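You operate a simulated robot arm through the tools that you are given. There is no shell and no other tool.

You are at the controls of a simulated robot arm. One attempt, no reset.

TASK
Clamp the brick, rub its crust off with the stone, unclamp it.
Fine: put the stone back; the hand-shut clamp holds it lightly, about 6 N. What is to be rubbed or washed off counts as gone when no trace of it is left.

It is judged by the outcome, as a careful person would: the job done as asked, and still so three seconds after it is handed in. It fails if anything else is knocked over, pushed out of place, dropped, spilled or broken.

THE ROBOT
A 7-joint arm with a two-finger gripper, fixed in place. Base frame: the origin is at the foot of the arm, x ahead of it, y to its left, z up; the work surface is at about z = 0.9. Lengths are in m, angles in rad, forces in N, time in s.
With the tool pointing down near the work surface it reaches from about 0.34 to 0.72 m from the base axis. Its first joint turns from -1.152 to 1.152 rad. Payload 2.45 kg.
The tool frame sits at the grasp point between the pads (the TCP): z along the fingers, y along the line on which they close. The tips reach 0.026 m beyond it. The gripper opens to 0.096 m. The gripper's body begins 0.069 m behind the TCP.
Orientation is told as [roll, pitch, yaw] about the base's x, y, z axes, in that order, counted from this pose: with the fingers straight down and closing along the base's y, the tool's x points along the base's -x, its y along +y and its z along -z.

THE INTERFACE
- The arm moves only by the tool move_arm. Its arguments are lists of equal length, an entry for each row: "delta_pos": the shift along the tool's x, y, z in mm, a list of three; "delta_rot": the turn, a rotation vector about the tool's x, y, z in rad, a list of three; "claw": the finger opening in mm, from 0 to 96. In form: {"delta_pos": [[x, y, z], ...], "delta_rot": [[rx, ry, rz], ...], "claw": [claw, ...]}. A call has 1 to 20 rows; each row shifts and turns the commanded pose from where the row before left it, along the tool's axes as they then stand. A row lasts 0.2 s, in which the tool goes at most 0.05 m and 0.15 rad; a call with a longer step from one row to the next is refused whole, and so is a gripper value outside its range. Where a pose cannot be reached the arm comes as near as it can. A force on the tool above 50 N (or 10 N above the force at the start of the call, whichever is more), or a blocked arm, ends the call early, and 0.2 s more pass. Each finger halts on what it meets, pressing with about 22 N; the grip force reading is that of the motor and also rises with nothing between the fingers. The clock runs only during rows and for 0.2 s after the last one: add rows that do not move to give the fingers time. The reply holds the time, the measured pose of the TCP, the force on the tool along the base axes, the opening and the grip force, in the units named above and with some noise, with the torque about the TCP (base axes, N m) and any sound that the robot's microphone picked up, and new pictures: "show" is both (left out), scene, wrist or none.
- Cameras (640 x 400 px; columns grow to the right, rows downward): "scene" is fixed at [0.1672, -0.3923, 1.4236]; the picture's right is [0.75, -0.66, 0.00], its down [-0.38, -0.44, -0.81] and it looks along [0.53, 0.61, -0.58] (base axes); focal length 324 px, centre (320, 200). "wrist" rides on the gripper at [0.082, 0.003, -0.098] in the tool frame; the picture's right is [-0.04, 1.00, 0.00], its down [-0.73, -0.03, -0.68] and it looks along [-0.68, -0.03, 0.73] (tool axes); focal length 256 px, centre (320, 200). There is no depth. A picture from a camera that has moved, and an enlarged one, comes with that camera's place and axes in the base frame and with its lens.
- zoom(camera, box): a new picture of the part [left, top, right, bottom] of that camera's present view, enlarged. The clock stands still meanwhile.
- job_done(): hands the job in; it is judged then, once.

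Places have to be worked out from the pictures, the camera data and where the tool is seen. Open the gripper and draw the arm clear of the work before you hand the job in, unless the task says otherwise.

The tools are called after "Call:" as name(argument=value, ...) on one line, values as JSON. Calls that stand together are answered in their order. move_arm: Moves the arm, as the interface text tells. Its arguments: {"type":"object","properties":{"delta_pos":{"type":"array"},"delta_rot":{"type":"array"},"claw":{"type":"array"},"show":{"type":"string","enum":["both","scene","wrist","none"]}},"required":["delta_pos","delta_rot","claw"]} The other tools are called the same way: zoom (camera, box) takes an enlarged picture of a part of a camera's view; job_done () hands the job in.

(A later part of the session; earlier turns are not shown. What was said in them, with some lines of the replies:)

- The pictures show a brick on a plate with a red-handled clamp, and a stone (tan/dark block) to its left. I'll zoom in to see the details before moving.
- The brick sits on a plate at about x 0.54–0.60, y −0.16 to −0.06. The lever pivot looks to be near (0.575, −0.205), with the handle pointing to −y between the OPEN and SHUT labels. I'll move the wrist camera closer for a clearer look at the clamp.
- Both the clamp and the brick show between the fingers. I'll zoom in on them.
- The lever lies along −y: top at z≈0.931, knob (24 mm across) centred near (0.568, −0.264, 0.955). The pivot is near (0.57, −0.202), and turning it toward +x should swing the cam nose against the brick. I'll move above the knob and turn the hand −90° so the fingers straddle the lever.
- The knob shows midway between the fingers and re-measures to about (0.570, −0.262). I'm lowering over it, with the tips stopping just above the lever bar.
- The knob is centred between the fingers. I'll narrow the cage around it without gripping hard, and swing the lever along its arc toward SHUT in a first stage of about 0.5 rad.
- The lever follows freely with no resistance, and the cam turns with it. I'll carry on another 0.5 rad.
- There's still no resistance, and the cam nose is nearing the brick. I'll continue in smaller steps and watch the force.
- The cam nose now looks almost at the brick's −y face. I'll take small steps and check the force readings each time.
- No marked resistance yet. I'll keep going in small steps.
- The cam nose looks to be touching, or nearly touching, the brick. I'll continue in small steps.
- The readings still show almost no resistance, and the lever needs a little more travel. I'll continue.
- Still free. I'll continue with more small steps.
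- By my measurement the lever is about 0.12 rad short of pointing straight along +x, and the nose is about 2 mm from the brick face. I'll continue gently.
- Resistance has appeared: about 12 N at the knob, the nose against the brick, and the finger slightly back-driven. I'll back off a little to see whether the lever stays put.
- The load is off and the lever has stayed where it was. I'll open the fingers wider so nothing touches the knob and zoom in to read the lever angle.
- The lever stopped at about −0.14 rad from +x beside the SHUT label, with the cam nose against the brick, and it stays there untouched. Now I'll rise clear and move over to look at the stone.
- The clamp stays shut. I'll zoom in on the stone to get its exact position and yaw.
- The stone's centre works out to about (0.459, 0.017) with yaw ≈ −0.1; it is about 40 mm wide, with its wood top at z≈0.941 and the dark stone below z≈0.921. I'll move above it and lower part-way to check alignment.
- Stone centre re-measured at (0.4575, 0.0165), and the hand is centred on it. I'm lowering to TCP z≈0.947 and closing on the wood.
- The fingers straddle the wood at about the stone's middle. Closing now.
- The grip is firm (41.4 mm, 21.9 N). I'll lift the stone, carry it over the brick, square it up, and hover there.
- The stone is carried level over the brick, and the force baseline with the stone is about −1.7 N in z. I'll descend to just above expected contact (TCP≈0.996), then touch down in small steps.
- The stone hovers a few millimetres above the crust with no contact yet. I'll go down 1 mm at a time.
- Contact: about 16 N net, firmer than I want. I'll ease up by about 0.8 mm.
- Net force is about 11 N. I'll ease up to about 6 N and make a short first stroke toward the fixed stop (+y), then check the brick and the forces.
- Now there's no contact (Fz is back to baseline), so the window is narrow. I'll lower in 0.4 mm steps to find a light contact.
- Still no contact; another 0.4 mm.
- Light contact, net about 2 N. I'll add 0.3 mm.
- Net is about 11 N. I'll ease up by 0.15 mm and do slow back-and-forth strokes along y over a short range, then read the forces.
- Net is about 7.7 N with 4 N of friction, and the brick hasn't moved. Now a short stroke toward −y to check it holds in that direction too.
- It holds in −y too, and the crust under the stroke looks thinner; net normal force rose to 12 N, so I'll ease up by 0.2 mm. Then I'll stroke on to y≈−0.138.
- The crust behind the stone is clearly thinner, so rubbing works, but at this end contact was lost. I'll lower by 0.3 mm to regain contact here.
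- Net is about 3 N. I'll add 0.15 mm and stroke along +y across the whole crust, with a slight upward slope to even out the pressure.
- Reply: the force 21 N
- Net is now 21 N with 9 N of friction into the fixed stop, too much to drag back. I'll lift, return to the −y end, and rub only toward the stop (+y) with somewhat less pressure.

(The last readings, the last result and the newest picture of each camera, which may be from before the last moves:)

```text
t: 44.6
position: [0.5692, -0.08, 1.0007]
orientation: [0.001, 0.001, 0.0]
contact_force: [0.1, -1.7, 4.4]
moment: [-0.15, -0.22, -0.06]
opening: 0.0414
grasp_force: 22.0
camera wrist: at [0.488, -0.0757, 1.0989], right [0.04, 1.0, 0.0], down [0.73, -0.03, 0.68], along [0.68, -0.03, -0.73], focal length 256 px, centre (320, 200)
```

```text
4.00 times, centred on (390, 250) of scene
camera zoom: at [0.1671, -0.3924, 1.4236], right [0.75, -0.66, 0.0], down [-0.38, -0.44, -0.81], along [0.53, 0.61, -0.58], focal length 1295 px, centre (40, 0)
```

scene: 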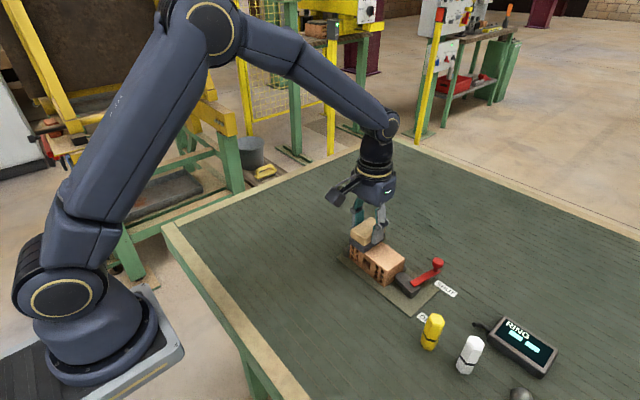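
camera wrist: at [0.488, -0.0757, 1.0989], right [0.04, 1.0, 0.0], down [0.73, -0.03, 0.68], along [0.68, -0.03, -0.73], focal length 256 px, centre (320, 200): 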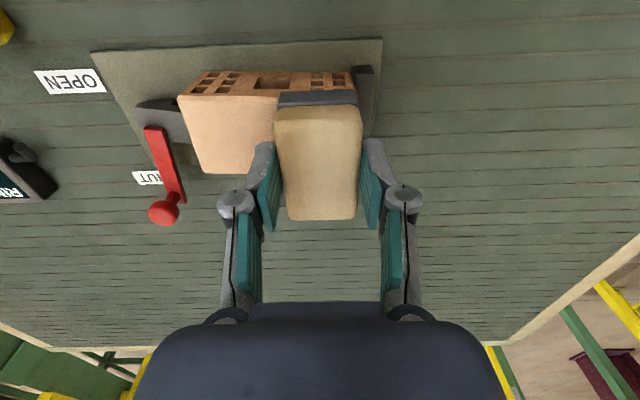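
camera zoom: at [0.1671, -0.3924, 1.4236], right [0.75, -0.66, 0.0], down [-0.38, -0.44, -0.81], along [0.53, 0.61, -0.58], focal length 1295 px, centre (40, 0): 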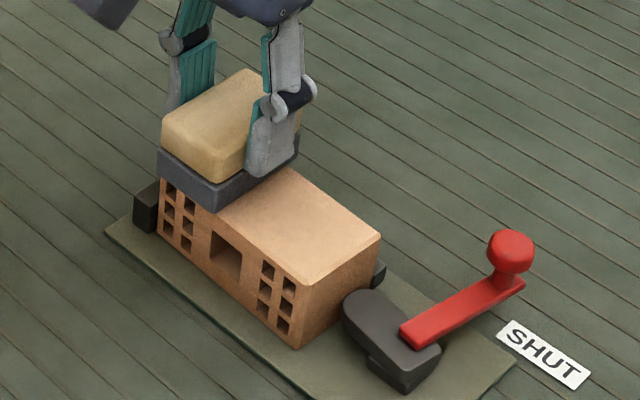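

The exposed area now looks clean. I'll do one more sweep for completeness, then lift and move aside to inspect the whole top.

Call:
move_arm(delta_pos=[[0, 0, -3], [0, -30, 0], [0, -30, 0], [0, 0, 2.5], [0, 0, 0.8], [0, 0, 0], [0, 10, -0.04], [0, 10, -0.04], [0, 10, -0.04], [0, 10, -0.04], [0, 10, -0.04], [0, 10, -0.04], [0, 0, 0], [0, 0, -10], [0, 0, -30], [0, 0, -20], [0, 40, 0], [0, 40, 0], [0, 0, 0]], delta_rot=[[0, 0, 0], [0, 0, 0], [0, 0, 0], [0, 0, 0], [0, 0, 0], [0, 0, 0], [0, 0, 0], [0, 0, 0], [0, 0, 0], [0, 0, 0], [0, 0, 0], [0, 0, 0], [0, 0, 0], [0, 0, 0], [0, 0, 0], [0, 0, 0], [0, 0, 0], [0, 0, 0], [0, 0, 0]], claw=[10, 10, 10, 10, 10, 10, 10, 10, 10, 10, 10, 10, 10, 10, 10, 10, 10, 10, 10], show="both")

Call:
zoom(camera="scene", box=[340, 225, 420, 285])

Call:
zoom(camera="wrist", box=[100, 60, 300, 200])

```text
t: 48.6
position: [0.5695, 0.0015, 1.0596]
orientation: [0.001, -0.001, -0.001]
contact_force: [-0.5, 0.5, -1.4]
moment: [-0.02, -0.04, 0.02]
opening: 0.0414
grasp_force: 21.8
camera wrist: at [0.4881, 0.0054, 1.1584], right [0.04, 1.0, 0.0], down [0.73, -0.03, 0.68], along [0.68, -0.03, -0.73], focal length 256 px, centre (320, 200)
```

scene: 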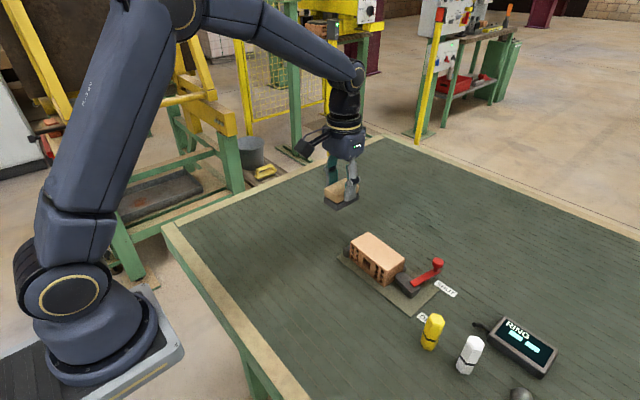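
wrist: 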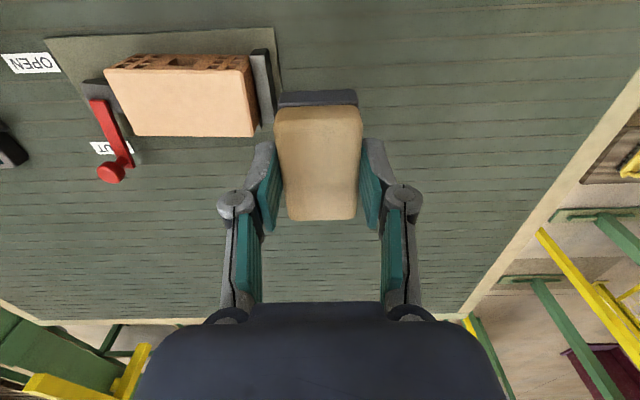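

```text
6.67 times, centred on (380, 255) of scene
camera zoom: at [0.1673, -0.3923, 1.4236], right [0.75, -0.66, 0.0], down [-0.38, -0.44, -0.81], along [0.53, 0.61, -0.58], focal length 2159 px, centre (-80, -167)
```

zoom: 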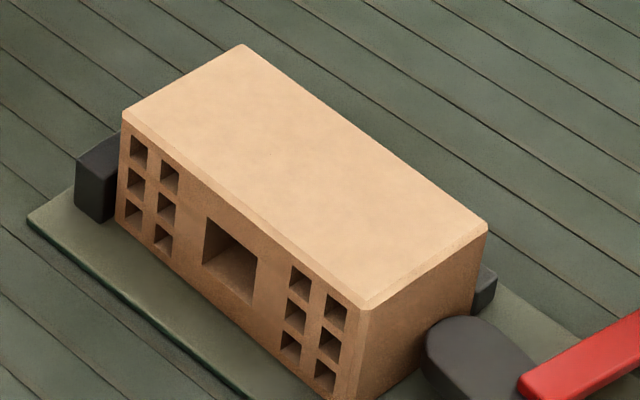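

```text
2.86 times, centred on (200, 130) of wrist
camera zoom: at [0.4881, 0.0054, 1.1584], right [0.04, 1.0, 0.0], down [0.73, -0.03, 0.68], along [0.68, -0.03, -0.73], focal length 731 px, centre (663, 400)
```

zoom: 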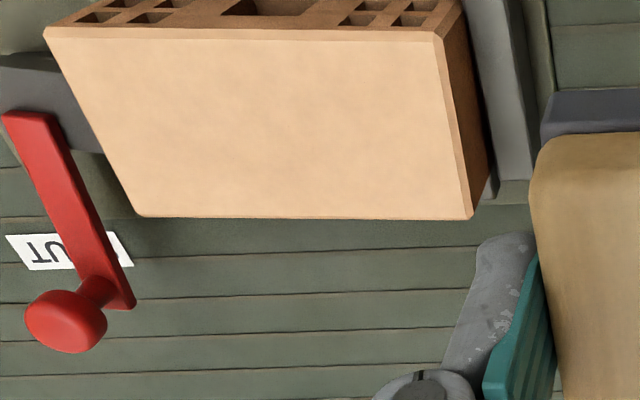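

The brick top looks clean. I'll zoom in harder to look for any faint residue.

Call:
zoom(camera="wrist", box=[110, 60, 190, 140])

Call:
zoom(camera="wrist", box=[170, 60, 270, 140])

Call:
zoom(camera="scene", box=[350, 228, 405, 268])

```text
5.00 times, centred on (150, 100) of wrist
camera zoom: at [0.4881, 0.0054, 1.1584], right [0.04, 1.0, 0.0], down [0.73, -0.03, 0.68], along [0.68, -0.03, -0.73], focal length 1280 px, centre (1170, 700)
```

zoom: 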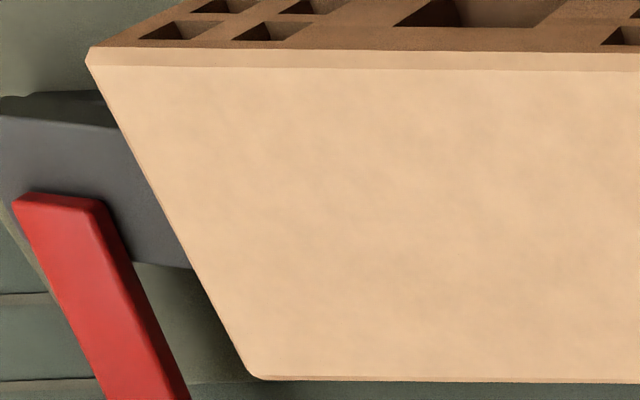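

```text
5.00 times, centred on (220, 100) of wrist
camera zoom: at [0.4881, 0.0054, 1.1584], right [0.04, 1.0, 0.0], down [0.73, -0.03, 0.68], along [0.68, -0.03, -0.73], focal length 1280 px, centre (820, 700)
```

zoom: 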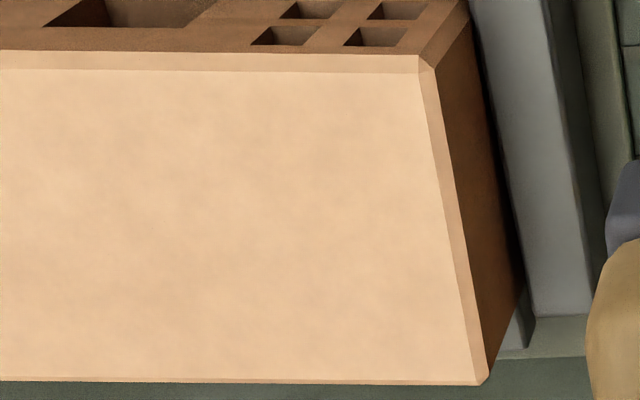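

```text
10.00 times, centred on (378, 248) of scene
camera zoom: at [0.1673, -0.3923, 1.4236], right [0.75, -0.66, 0.0], down [-0.38, -0.44, -0.81], along [0.53, 0.61, -0.58], focal length 3238 px, centre (-255, -280)
```

zoom: 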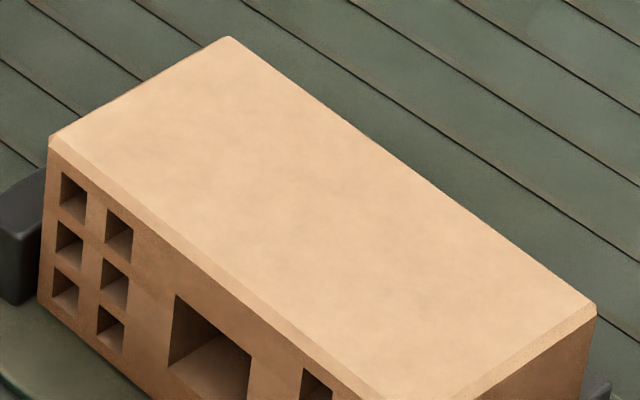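

No trace of crust is left on the top face, and the brick and clamp are unchanged. Now I'll carry the stone back to its original spot (0.459, 0.0165, yaw −0.098) and hover just above the table.

Call:
move_arm(delta_pos=[[36.8, 5, 0], [36.8, 5, 0], [36.9, 5, 0], [0, 0, 0], [0, 0, 35], [0, 0, 35], [0, 0, 25], [0, 0, 10], [0, 0, 0]], delta_rot=[[0, 0, 0], [0, 0, 0], [0, 0, 0], [0, 0, 0.097], [0, 0, 0], [0, 0, 0], [0, 0, 0], [0, 0, 0], [0, 0, 0]], claw=[10, 10, 10, 10, 10, 10, 10, 10, 10], show="both")

Call:
zoom(camera="scene", box=[250, 200, 350, 280])

```text
t: 50.6
position: [0.4596, 0.0168, 0.9568]
orientation: [0.0, -0.001, -0.099]
contact_force: [-0.2, 1.4, -1.2]
moment: [-0.02, 0.01, 0.03]
opening: 0.0416
grasp_force: 21.6
camera wrist: at [0.3794, 0.0278, 1.0542], right [0.14, 0.99, 0.0], down [0.73, -0.1, 0.68], along [0.67, -0.09, -0.73], focal length 256 px, centre (320, 200)
```

scene: 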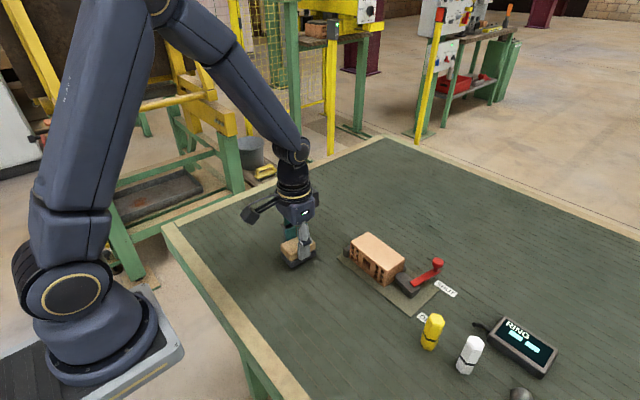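
wrist: 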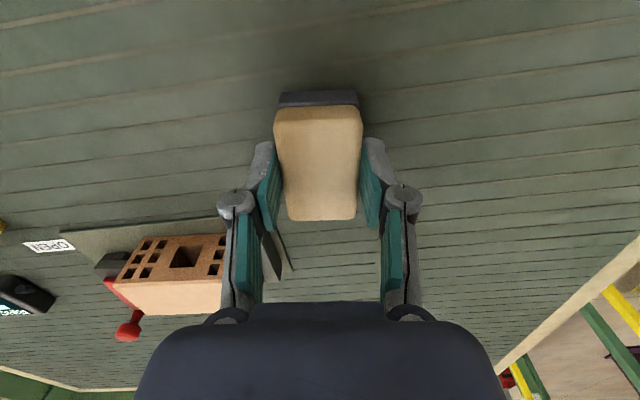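

```text
5.00 times, centred on (300, 240) of scene
camera zoom: at [0.1672, -0.3923, 1.4236], right [0.75, -0.66, 0.0], down [-0.38, -0.44, -0.81], along [0.53, 0.61, -0.58], focal length 1619 px, centre (420, 0)
```

zoom: 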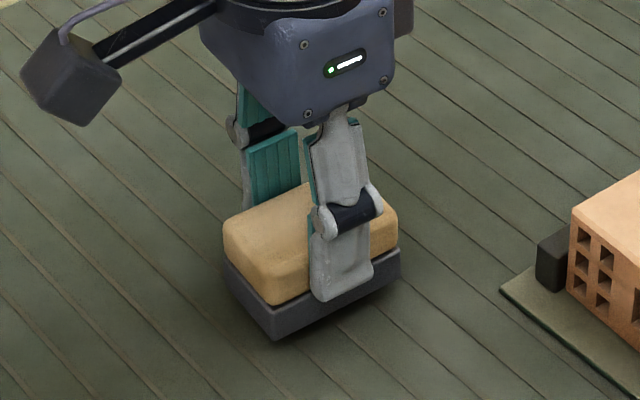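

The stone hovers about 8–9 mm over its original place. I'll lower it most of the way, then feel for the table.

Call:
move_arm(delta_pos=[[0, 0, 5], [0, 0, 2], [0, 0, 0], [0, 0, 0]], delta_rot=[[0, 0, 0], [0, 0, 0], [0, 0, 0], [0, 0, 0]], claw=[10, 10, 10, 10], show="none")

```text
t: 51.6
position: [0.4588, 0.017, 0.949]
orientation: [0.0, -0.001, -0.099]
contact_force: [0.1, 0.5, -1.6]
moment: [-0.03, 0.02, 0.01]
opening: 0.0419
grasp_force: 22.1
```

No contact yet; I'll lower in 0.7 mm steps.

Call:
move_arm(delta_pos=[[0, 0, 0.7], [0, 0, 0], [0, 0, 0]], delta_rot=[[0, 0, 0], [0, 0, 0], [0, 0, 0]], claw=[10, 10, 10], show="none")

```text
t: 52.4
position: [0.4592, 0.0157, 0.9477]
orientation: [-0.002, 0.003, -0.099]
contact_force: [0.5, -0.6, -1.5]
moment: [0.01, 0.01, 0.0]
opening: 0.0416
grasp_force: 21.9
```

Call:
move_arm(delta_pos=[[0, 0, 0.6], [0, 0, 0], [0, 0, 0]], delta_rot=[[0, 0, 0], [0, 0, 0], [0, 0, 0]], claw=[10, 10, 10], show="none")

```text
t: 53.2
position: [0.4584, 0.0163, 0.9473]
orientation: [0.0, -0.001, -0.098]
contact_force: [-0.6, -0.8, -2.2]
moment: [0.03, -0.01, 0.01]
opening: 0.0414
grasp_force: 22.5
```

Fz is still at baseline, so the stone isn't down yet. Another 0.5 mm.

Call:
move_arm(delta_pos=[[0, 0, 0.5], [0, 0, 0], [0, 0, 0]], delta_rot=[[0, 0, 0], [0, 0, 0], [0, 0, 0]], claw=[10, 10, 10], show="both")

Call:
zoom(camera="scene", box=[250, 200, 350, 280])

```text
t: 54.0
position: [0.4597, 0.0163, 0.9467]
orientation: [-0.001, 0.0, -0.098]
contact_force: [-0.4, 0.4, 0.4]
moment: [0.03, -0.05, 0.05]
opening: 0.0417
grasp_force: 22.4
camera wrist: at [0.3788, 0.0275, 1.0449], right [0.14, 0.99, 0.0], down [0.73, -0.1, 0.68], along [0.67, -0.09, -0.73], focal length 256 px, centre (320, 200)
```

scene: 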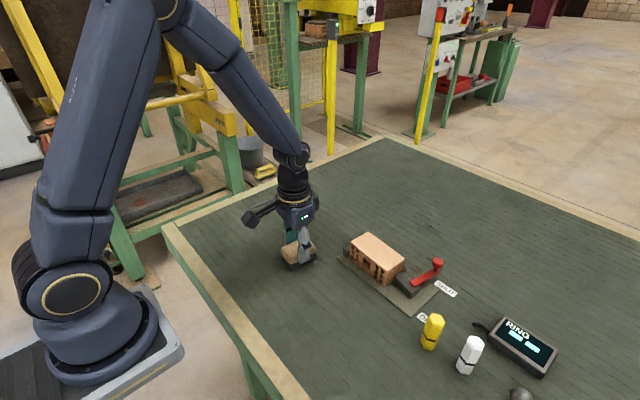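
wrist: 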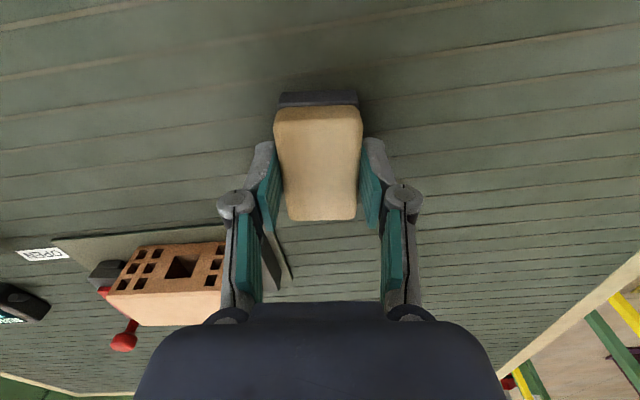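

```text
5.00 times, centred on (300, 240) of scene
camera zoom: at [0.1672, -0.3923, 1.4237], right [0.75, -0.66, 0.0], down [-0.38, -0.44, -0.81], along [0.53, 0.61, -0.58], focal length 1619 px, centre (420, 0)
```

zoom: 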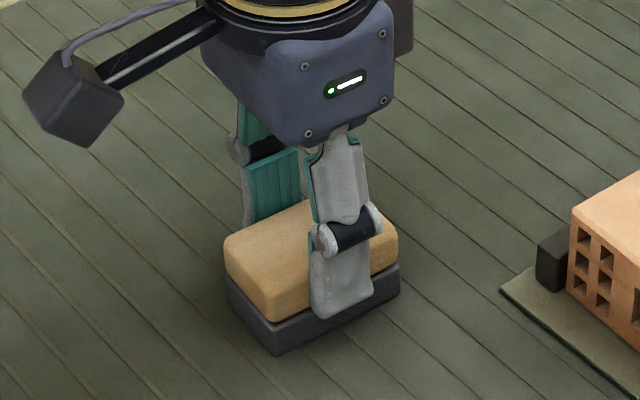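

The stone is down (net about +2 N) and overlays its original place in the picture. I'll release it and rise clear.

Call:
move_arm(delta_pos=[[0, 0, 0], [0, 0, 0], [0, 0, 0], [0, 0, 0], [0, 0, -15], [0, 0, -40], [0, 0, -45], [0, 0, 0]], delta_rot=[[0, 0, 0], [0, 0, 0], [0, 0, 0], [0, 0, 0], [0, 0, 0], [0, 0, 0], [0, 0, 0], [0, 0, 0]], claw=[44, 50, 62, 62, 62, 62, 62, 62], show="both")

Call:
zoom(camera="scene", box=[270, 225, 330, 280])

```text
t: 55.8
position: [0.4595, 0.0158, 1.0468]
orientation: [-0.001, 0.0, -0.098]
contact_force: [0.0, 1.1, -0.3]
moment: [0.0, 0.0, 0.02]
opening: 0.0622
grasp_force: 0.1
camera wrist: at [0.3796, 0.0262, 1.1441], right [0.14, 0.99, 0.0], down [0.73, -0.1, 0.68], along [0.67, -0.09, -0.73], focal length 256 px, centre (320, 200)
```

scene: 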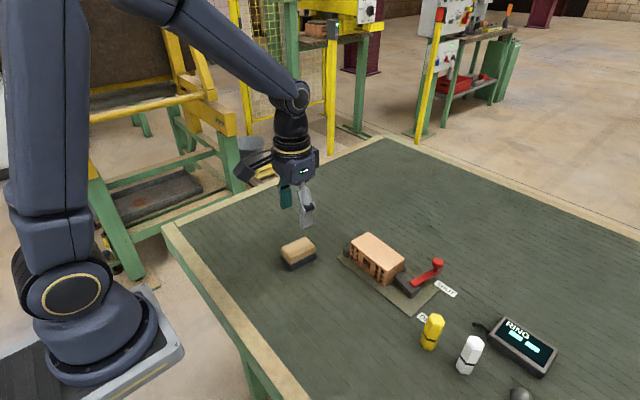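
wrist: 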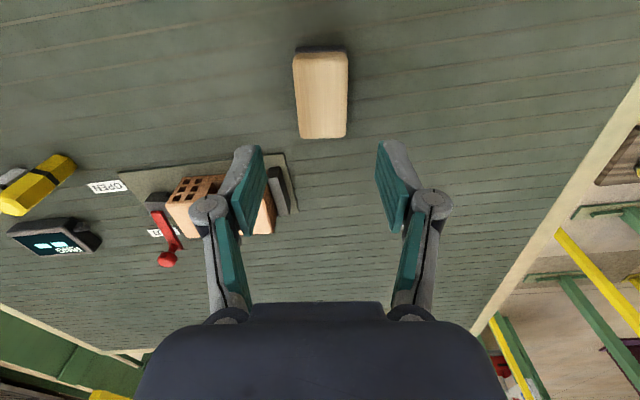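

```text
7.27 times, centred on (300, 252) of scene
camera zoom: at [0.1672, -0.3923, 1.4236], right [0.75, -0.66, 0.0], down [-0.38, -0.44, -0.81], along [0.53, 0.61, -0.58], focal length 2355 px, centre (466, -182)
```

zoom: 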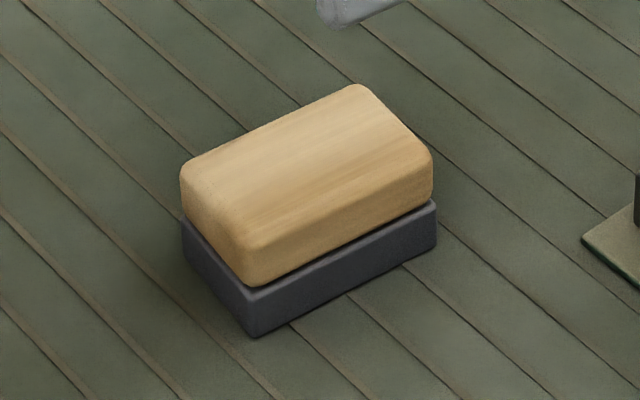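

The stone is back within a millimetre or two of where it was. Now I'll move above the lever knob at (0.631, −0.2095) with the fingers aligned to the lever, ready to unclamp.

Call:
move_arm(delta_pos=[[-24.1, -25.95, 0], [-24.1, -25.95, 0], [-24.1, -25.95, 0], [-24.1, -25.95, 0], [-24.1, -25.95, 0], [-24.1, -25.95, 0], [-24.1, -25.95, 0], [-24.1, -25.95, 0], [0, 0, 0], [0, 0, 25], [0, 0, 0]], delta_rot=[[0, 0, 0], [0, 0, 0], [0, 0, 0], [0, 0, 0], [0, 0, 0], [0, 0, 0], [0, 0, 0], [0, 0, 0], [0, 0, 0.042], [0, 0, 0], [0, 0, 0]], claw=[50, 46, 46, 46, 46, 46, 46, 46, 46, 46, 46], show="both")

Call:
zoom(camera="wrist", box=[220, 40, 420, 220])

Call:
zoom(camera="scene", box=[320, 200, 480, 300])

```text
t: 58.2
position: [0.6304, -0.2079, 1.0212]
orientation: [0.0, 0.0, -0.141]
contact_force: [-0.4, 0.5, 0.6]
moment: [0.0, 0.0, -0.02]
opening: 0.0461
grasp_force: 0.0
camera wrist: at [0.5511, -0.194, 1.1194], right [0.18, 0.98, 0.0], down [0.72, -0.13, 0.68], along [0.67, -0.12, -0.73], focal length 256 px, centre (320, 200)
```

scene: 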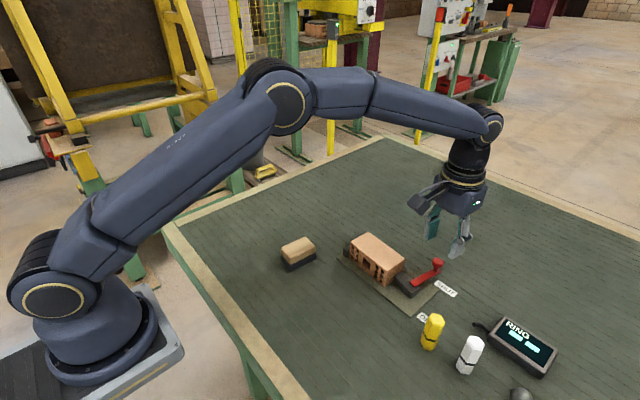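
wrist: 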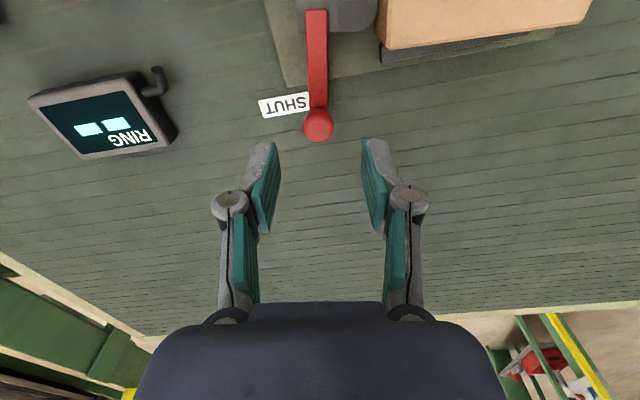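

```text
2.22 times, centred on (320, 130) of wrist
camera zoom: at [0.5511, -0.194, 1.1194], right [0.18, 0.98, 0.0], down [0.72, -0.13, 0.68], along [0.67, -0.12, -0.73], focal length 569 px, centre (320, 356)
```

zoom: 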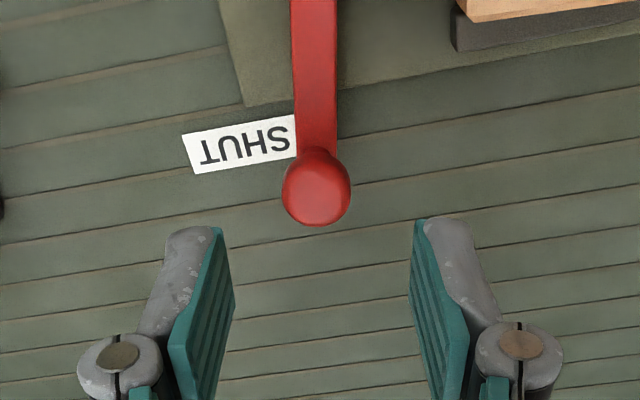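

```text
4.00 times, centred on (400, 250) of scene
camera zoom: at [0.1672, -0.3923, 1.4236], right [0.75, -0.66, 0.0], down [-0.38, -0.44, -0.81], along [0.53, 0.61, -0.58], focal length 1295 px, centre (0, 0)
```

zoom: 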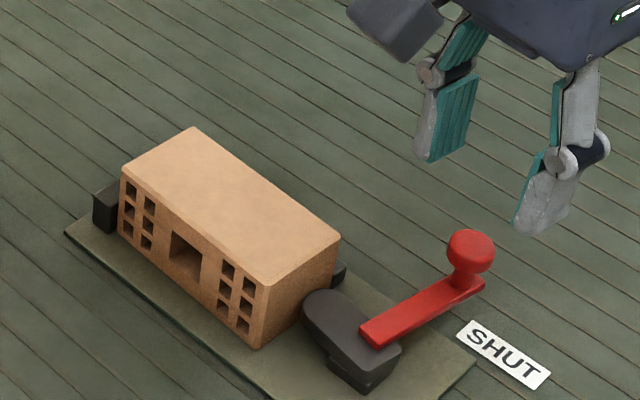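

The knob re-measures at (0.631, −0.209), between the fingers. I'll lower around it, narrow the cage, and start swinging the lever back toward OPEN.

Call:
move_arm(delta_pos=[[0, -1, 25], [0, 0, 20], [0, 0, 14], [0, 0, 0], [0, 0, 0], [0.08, -3.15, 0], [0.08, -3.15, 0], [0.08, -3.15, 0], [0.08, -3.15, 0], [0, 0, 0]], delta_rot=[[0, 0, 0], [0, 0, 0], [0, 0, 0], [0, 0, 0], [0, 0, 0], [0, 0, 0.05], [0, 0, 0.05], [0, 0, 0.05], [0, 0, 0.05], [0, 0, 0]], claw=[46, 46, 46, 30, 30, 30, 30, 30, 30, 30], show="both")

Call:
zoom(camera="scene", box=[320, 220, 480, 320])

```text
t: 60.4
position: [0.6287, -0.221, 0.9614]
orientation: [-0.002, -0.001, -0.34]
contact_force: [-0.1, -0.3, 0.3]
moment: [-0.01, -0.04, 0.02]
opening: 0.0304
grasp_force: 0.5
camera wrist: at [0.5521, -0.1917, 1.0603], right [0.37, 0.93, 0.0], down [0.68, -0.27, 0.68], along [0.63, -0.25, -0.73], focal length 256 px, centre (320, 200)
```

scene: 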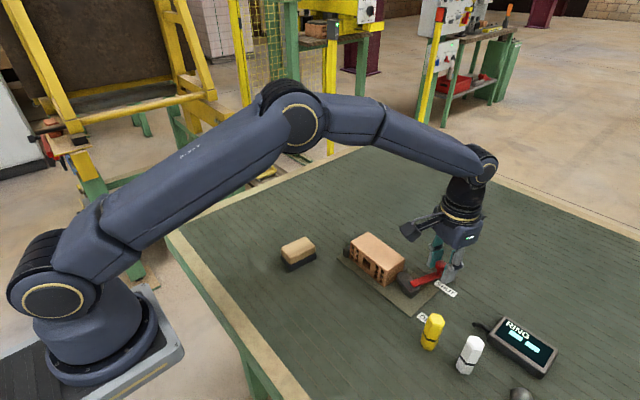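
wrist: 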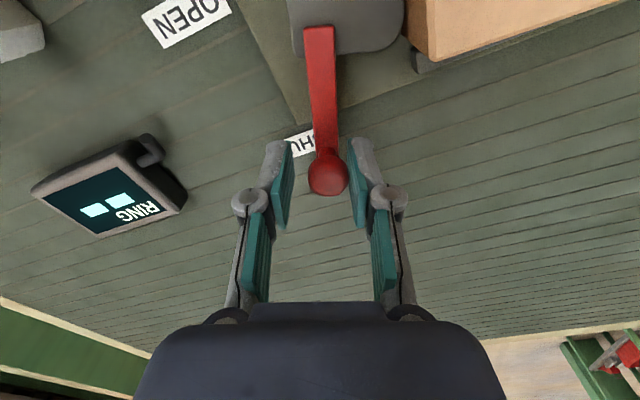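

```text
4.00 times, centred on (400, 270) of scene
camera zoom: at [0.1672, -0.3923, 1.4237], right [0.75, -0.66, 0.0], down [-0.38, -0.44, -0.81], along [0.53, 0.61, -0.58], focal length 1295 px, centre (0, -80)
```

zoom: 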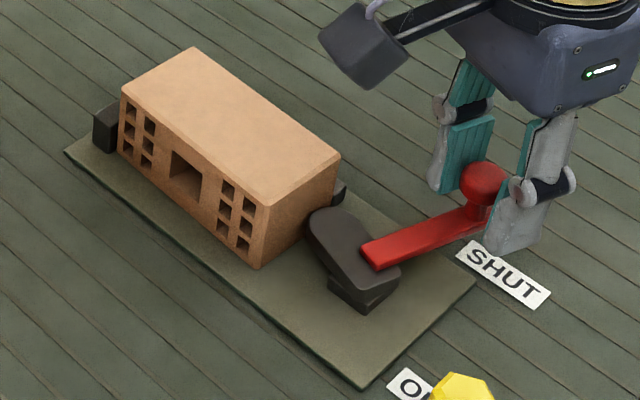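

The lever is turning back freely and the brick hasn't moved. I'll continue the swing toward OPEN.

Call:
move_arm(delta_pos=[[0.315, -6.29, 0], [0.315, -6.29, 0], [0.315, -6.29, 0], [0.315, -6.29, 0], [0.315, -6.29, 0], [0.315, -6.29, 0], [0, 0, 0]], delta_rot=[[0, 0, 0.1], [0, 0, 0.1], [0, 0, 0.1], [0, 0, 0.1], [0, 0, 0.1], [0, 0, 0.1], [0, 0, 0]], claw=[30, 30, 30, 30, 30, 30, 30], show="both")

```text
t: 62.0
position: [0.605, -0.2516, 0.9632]
orientation: [0.0, 0.002, -0.94]
contact_force: [-0.4, 0.1, 0.2]
moment: [-0.03, 0.0, 0.0]
opening: 0.0302
grasp_force: 0.3
camera wrist: at [0.5604, -0.1837, 1.0608], right [0.83, 0.56, 0.0], down [0.41, -0.61, 0.68], along [0.38, -0.56, -0.73], focal length 256 px, centre (320, 200)
```

scene: 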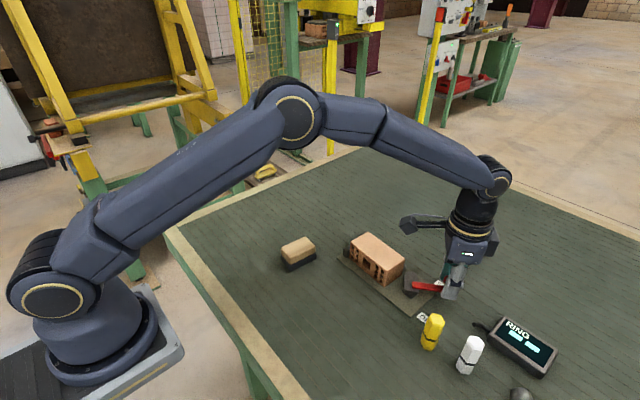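
wrist: 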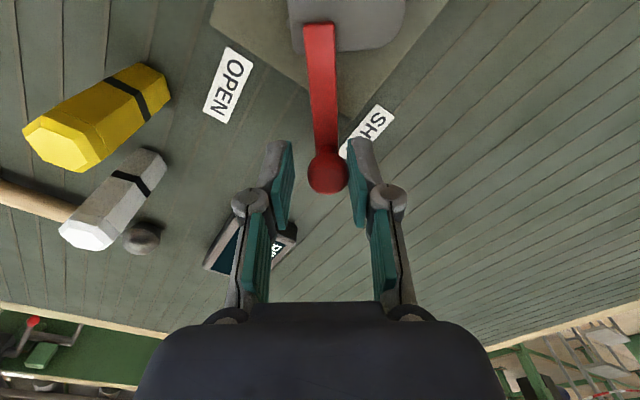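

Free all the way so far. I'll take it near the fully open position.

Call:
move_arm(delta_pos=[[0.315, -6.29, 0], [0.315, -6.29, 0], [0.315, -6.29, 0], [0.315, -6.29, 0], [0.315, -6.29, 0], [0.315, -6.29, 0], [0, 0, 0]], delta_rot=[[0, 0, 0.1], [0, 0, 0.1], [0, 0, 0.1], [0, 0, 0.1], [0, 0, 0.1], [0, 0, 0.1], [0, 0, 0]], claw=[30, 30, 30, 30, 30, 30, 30], show="both")

Call:
zoom(camera="scene", box=[350, 240, 480, 350])

```text
t: 63.6
position: [0.5703, -0.2639, 0.9628]
orientation: [0.002, 0.001, -1.54]
contact_force: [-0.6, -0.6, 0.4]
moment: [0.0, -0.01, 0.03]
opening: 0.0303
grasp_force: 0.0
camera wrist: at [0.5714, -0.1825, 1.0612], right [1.0, -0.01, 0.0], down [-0.01, -0.73, 0.68], along [-0.01, -0.68, -0.73], focal length 256 px, centre (320, 200)
```

scene: 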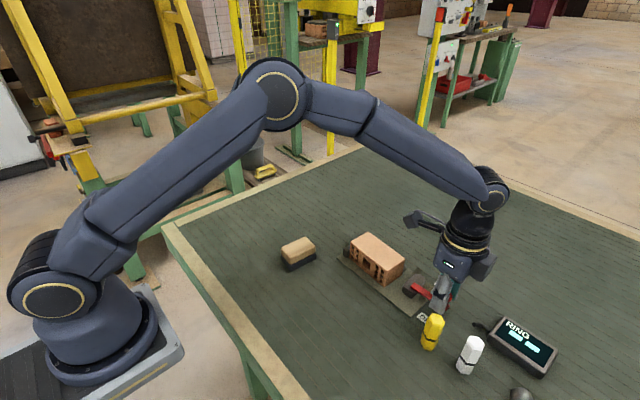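
wrist: 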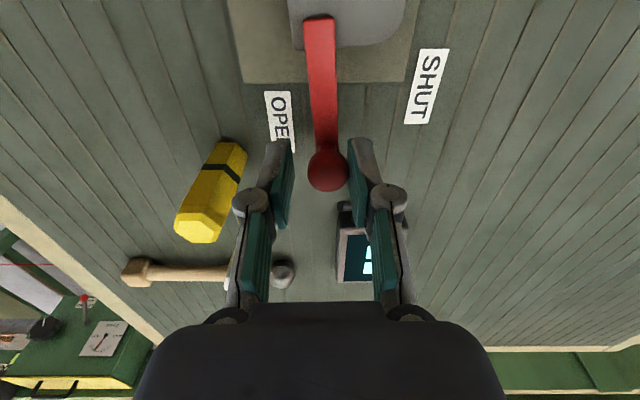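

```text
3.64 times, centred on (415, 295) of scene
camera zoom: at [0.1672, -0.3923, 1.4236], right [0.75, -0.66, 0.0], down [-0.38, -0.44, -0.81], along [0.53, 0.61, -0.58], focal length 1178 px, centre (-26, -146)
```

zoom: 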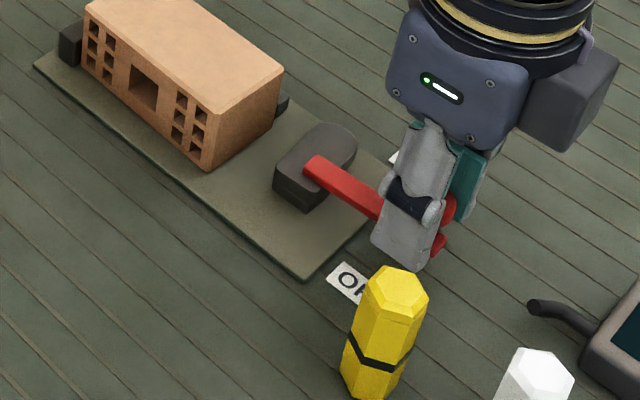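

The lever is nearly home: the knob is about 4–5 mm short of its starting place, against the trailing finger. I'll nudge the rest of the way in small steps, watching the force.

Call:
move_arm(delta_pos=[[0.03, -1.9, 0], [0.03, -1.9, 0], [0, 0, 0]], delta_rot=[[0, 0, 0.03], [0, 0, 0.03], [0, 0, 0]], claw=[30, 30, 30], show="none")

```text
t: 64.4
position: [0.5675, -0.2645, 0.9638]
orientation: [0.0, -0.001, -1.602]
contact_force: [0.4, 0.7, 0.4]
moment: [-0.01, -0.02, 0.03]
opening: 0.03
grasp_force: 0.1
```

No stop felt yet; one more small nudge of about 1.5 mm to match the starting angle.

Call:
move_arm(delta_pos=[[0.0, -1.3, 0], [0, 0, 0], [0, 0, 0]], delta_rot=[[0, 0, 0.02], [0, 0, 0], [0, 0, 0]], claw=[30, 30, 30], show="both")

Call:
zoom(camera="wrist", box=[240, 0, 420, 210])

```text
t: 65.2
position: [0.5655, -0.2653, 0.9628]
orientation: [0.001, 0.0, -1.62]
contact_force: [1.0, 0.6, -0.7]
moment: [0.0, 0.01, 0.03]
opening: 0.0305
grasp_force: 0.7
camera wrist: at [0.5731, -0.183, 1.0608], right [1.0, -0.09, 0.0], down [-0.07, -0.73, 0.68], along [-0.06, -0.68, -0.73], focal length 256 px, centre (320, 200)
```

scene: 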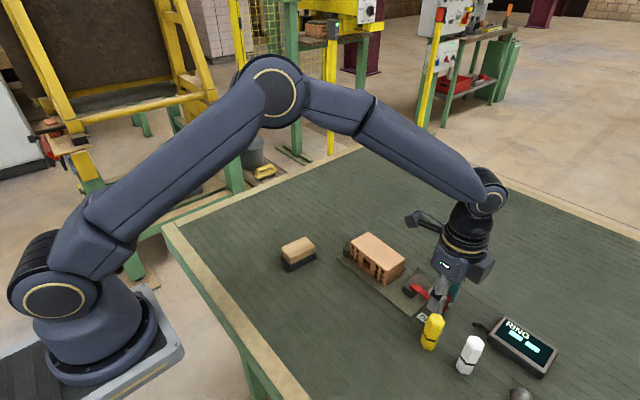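
wrist: 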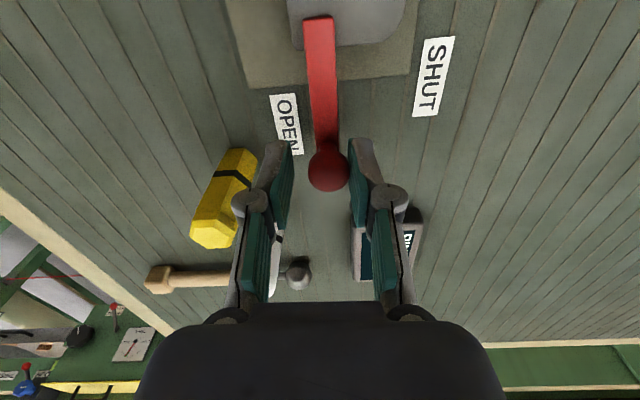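

```text
1.90 times, centred on (330, 105) of wrist
camera zoom: at [0.5731, -0.183, 1.0608], right [1.0, -0.09, 0.0], down [-0.07, -0.73, 0.68], along [-0.06, -0.68, -0.73], focal length 488 px, centre (301, 381)
```

zoom: 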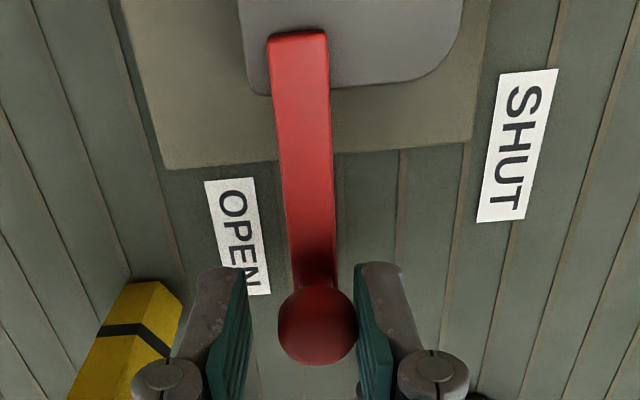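

The knob is back at x≈0.569, its original open position, with no load. I'll open the fingers, lift straight up, and retreat clear of the work.

Call:
move_arm(delta_pos=[[0, 2, 0], [0, 0, 0], [0, 0, -15], [0, 0, -40], [0, 0, -45], [0, 0, -45], [0, 0, -45], [0, 0, -40], [0, 0, 0]], delta_rot=[[0, 0, 0], [0, 0, 0], [0, 0, 0], [0, 0, 0], [0, 0, 0], [0, 0, 0], [0, 0, 0], [0, 0, 0], [0, 0, 0]], claw=[40, 40, 40, 40, 40, 60, 80, 96, 96], show="both")

Call:
zoom(camera="scene", box=[320, 220, 480, 330])

```text
t: 67.2
position: [0.5686, -0.2632, 1.1926]
orientation: [0.0, 0.0, -1.619]
contact_force: [-0.1, -0.2, -0.2]
moment: [0.0, 0.01, 0.03]
opening: 0.0958
grasp_force: 0.2
camera wrist: at [0.5763, -0.1818, 1.2896], right [1.0, -0.09, 0.0], down [-0.06, -0.73, 0.68], along [-0.06, -0.68, -0.73], focal length 256 px, centre (320, 200)
```

scene: 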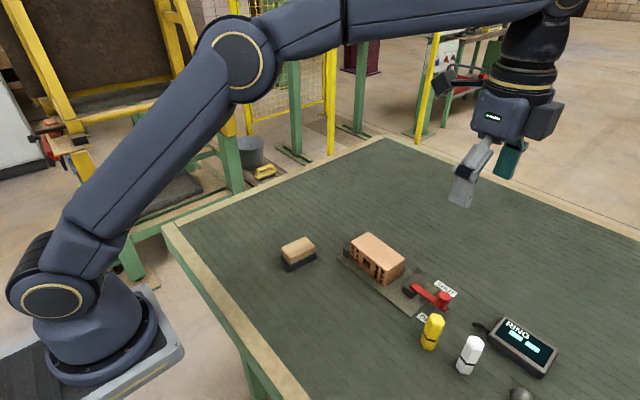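
wrist: 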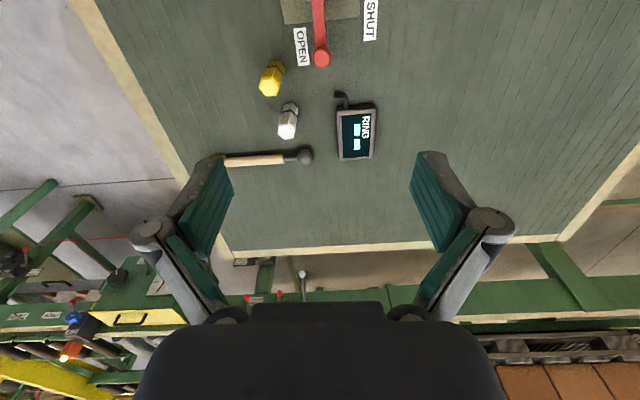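

```text
3.64 times, centred on (400, 275) of scene
camera zoom: at [0.1672, -0.3923, 1.4236], right [0.75, -0.66, 0.0], down [-0.38, -0.44, -0.81], along [0.53, 0.61, -0.58], focal length 1178 px, centre (29, -73)
```

zoom: 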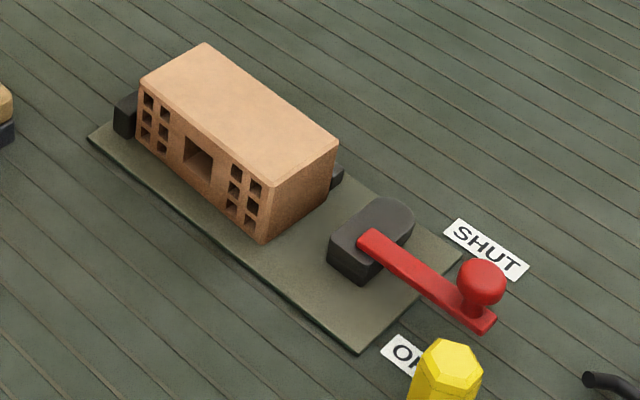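

The lever, brick and plate look just like the first picture apart from the missing crust. I'll turn the hand back, retreat near the starting pose, and do a last inspection.

Call:
move_arm(delta_pos=[[0, 0, 0], [0, 0, 0], [0, 0, 0], [0, 0, 0], [0, 0, 0], [0, 0, 0], [0, 0, 0], [0, 0, 0], [0, 0, 0], [0, 0, 0], [0, 0, 0], [38, 5, -6], [38, 5, -6], [38, 5, -6], [38, 5, -6], [38, 5, -6], [0, 0, 0]], delta_rot=[[0, 0, -0.1472], [0, 0, -0.1472], [0, 0, -0.1472], [0, 0, -0.1472], [0, 0, -0.1472], [0, 0, -0.1472], [0, 0, -0.1472], [0, 0, -0.1472], [0, 0, -0.1472], [0, 0, -0.1472], [0, 0, -0.1472], [0, 0, 0], [0, 0, 0], [0, 0, 0], [0, 0, 0], [0, 0, 0], [0, 0, 0]], claw=[96, 96, 96, 96, 96, 96, 96, 96, 96, 96, 96, 96, 96, 96, 96, 96, 96], show="both")

Call:
zoom(camera="scene", box=[340, 225, 420, 285])

Call:
zoom(camera="wrist", box=[280, 110, 460, 210])

```text
t: 70.8
position: [0.3766, -0.2389, 1.2225]
orientation: [0.0, 0.0, -0.003]
contact_force: [0.3, 0.1, -0.6]
moment: [0.0, -0.02, -0.01]
opening: 0.0959
grasp_force: 0.0
camera wrist: at [0.2944, -0.2354, 1.3203], right [0.04, 1.0, 0.0], down [0.73, -0.03, 0.68], along [0.68, -0.03, -0.73], focal length 256 px, centre (320, 200)
```

scene: 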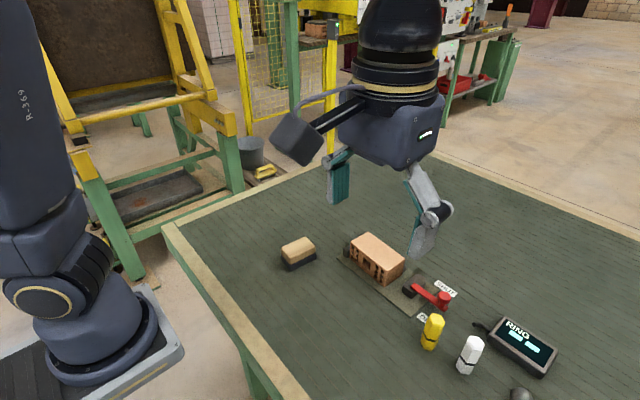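
wrist: 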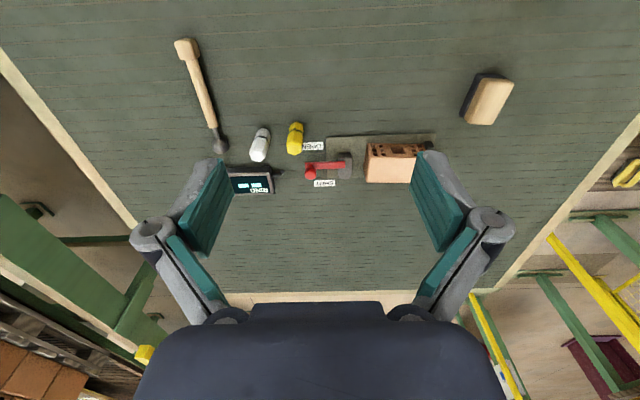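

```text
6.67 times, centred on (380, 255) of scene
camera zoom: at [0.1672, -0.3923, 1.4236], right [0.75, -0.66, 0.0], down [-0.38, -0.44, -0.81], along [0.53, 0.61, -0.58], focal length 2159 px, centre (-80, -167)
```

zoom: 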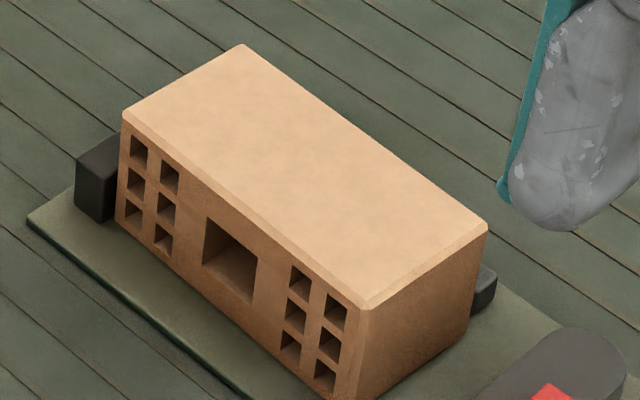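

```text
3.56 times, centred on (370, 160) of wrist
camera zoom: at [0.2944, -0.2354, 1.3203], right [0.04, 1.0, 0.0], down [0.73, -0.03, 0.68], along [0.68, -0.03, -0.73], focal length 910 px, centre (142, 342)
```

zoom: 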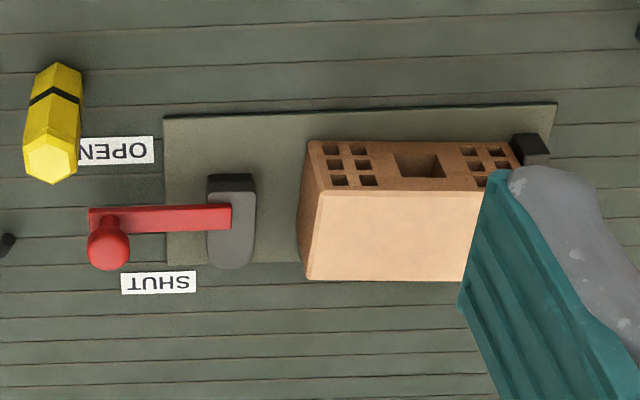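

The brick is clean and unclamped, the stone is back, the lever is at OPEN, and the bottles, hammer and panel are untouched. I'll take one last look at the labelled device and the other items before handing in.

Call:
zoom(camera="scene", box=[410, 290, 570, 400])

Call:
zoom(camera="scene", box=[270, 225, 330, 280])

```text
3.64 times, centred on (490, 345) of scene
camera zoom: at [0.1672, -0.3923, 1.4236], right [0.75, -0.66, 0.0], down [-0.38, -0.44, -0.81], along [0.53, 0.61, -0.58], focal length 1178 px, centre (-298, -327)
```

zoom: 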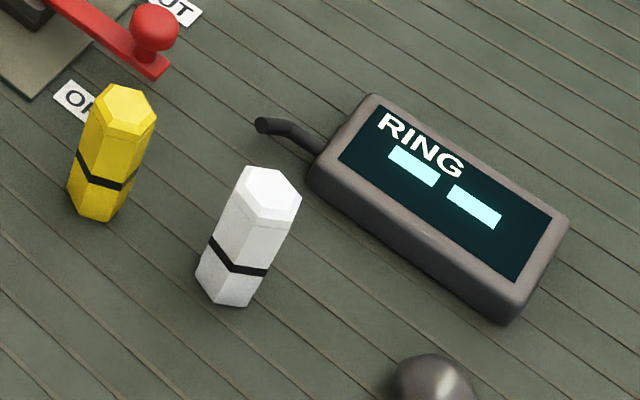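

```text
7.27 times, centred on (300, 252) of scene
camera zoom: at [0.1672, -0.3923, 1.4236], right [0.75, -0.66, 0.0], down [-0.38, -0.44, -0.81], along [0.53, 0.61, -0.58], focal length 2355 px, centre (466, -182)
```

zoom: 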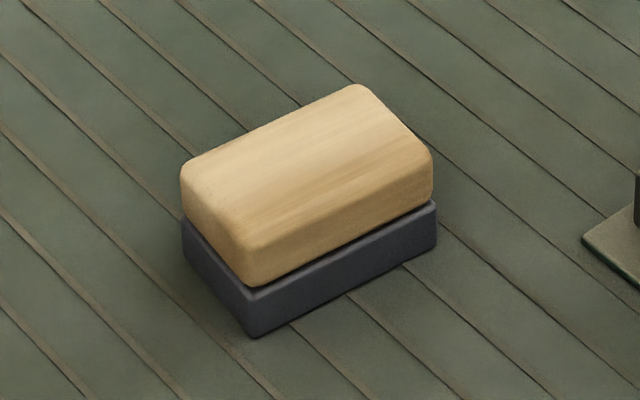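

Everything else stands as it did at the start, the gripper is open and the arm is clear. I'm handing the job in.

Call:
job_done()

```text
The job is handed in.
```

The brick was clamped, its crust rubbed off with the stone, and then unclamped. In close-up pictures after the last pass, no trace of crust shows on its top face.

- **Clamp:** I swung the lever to SHUT until it stopped firm, with the cam against the brick. Afterwards I swung it back to its starting position at OPEN.
- **Rubbing:** Most of the rubbing was toward the fixed stop, and the brick stayed in place throughout. One pass pressed harder than I wanted, about 21 N net, but it was into the stop.
- **Stone:** It is back within a millimetre or two of where it started.
- **Other items:** The bottles, hammer and "RING" panel look the same as at the start. The gripper is open and the arm is clear.
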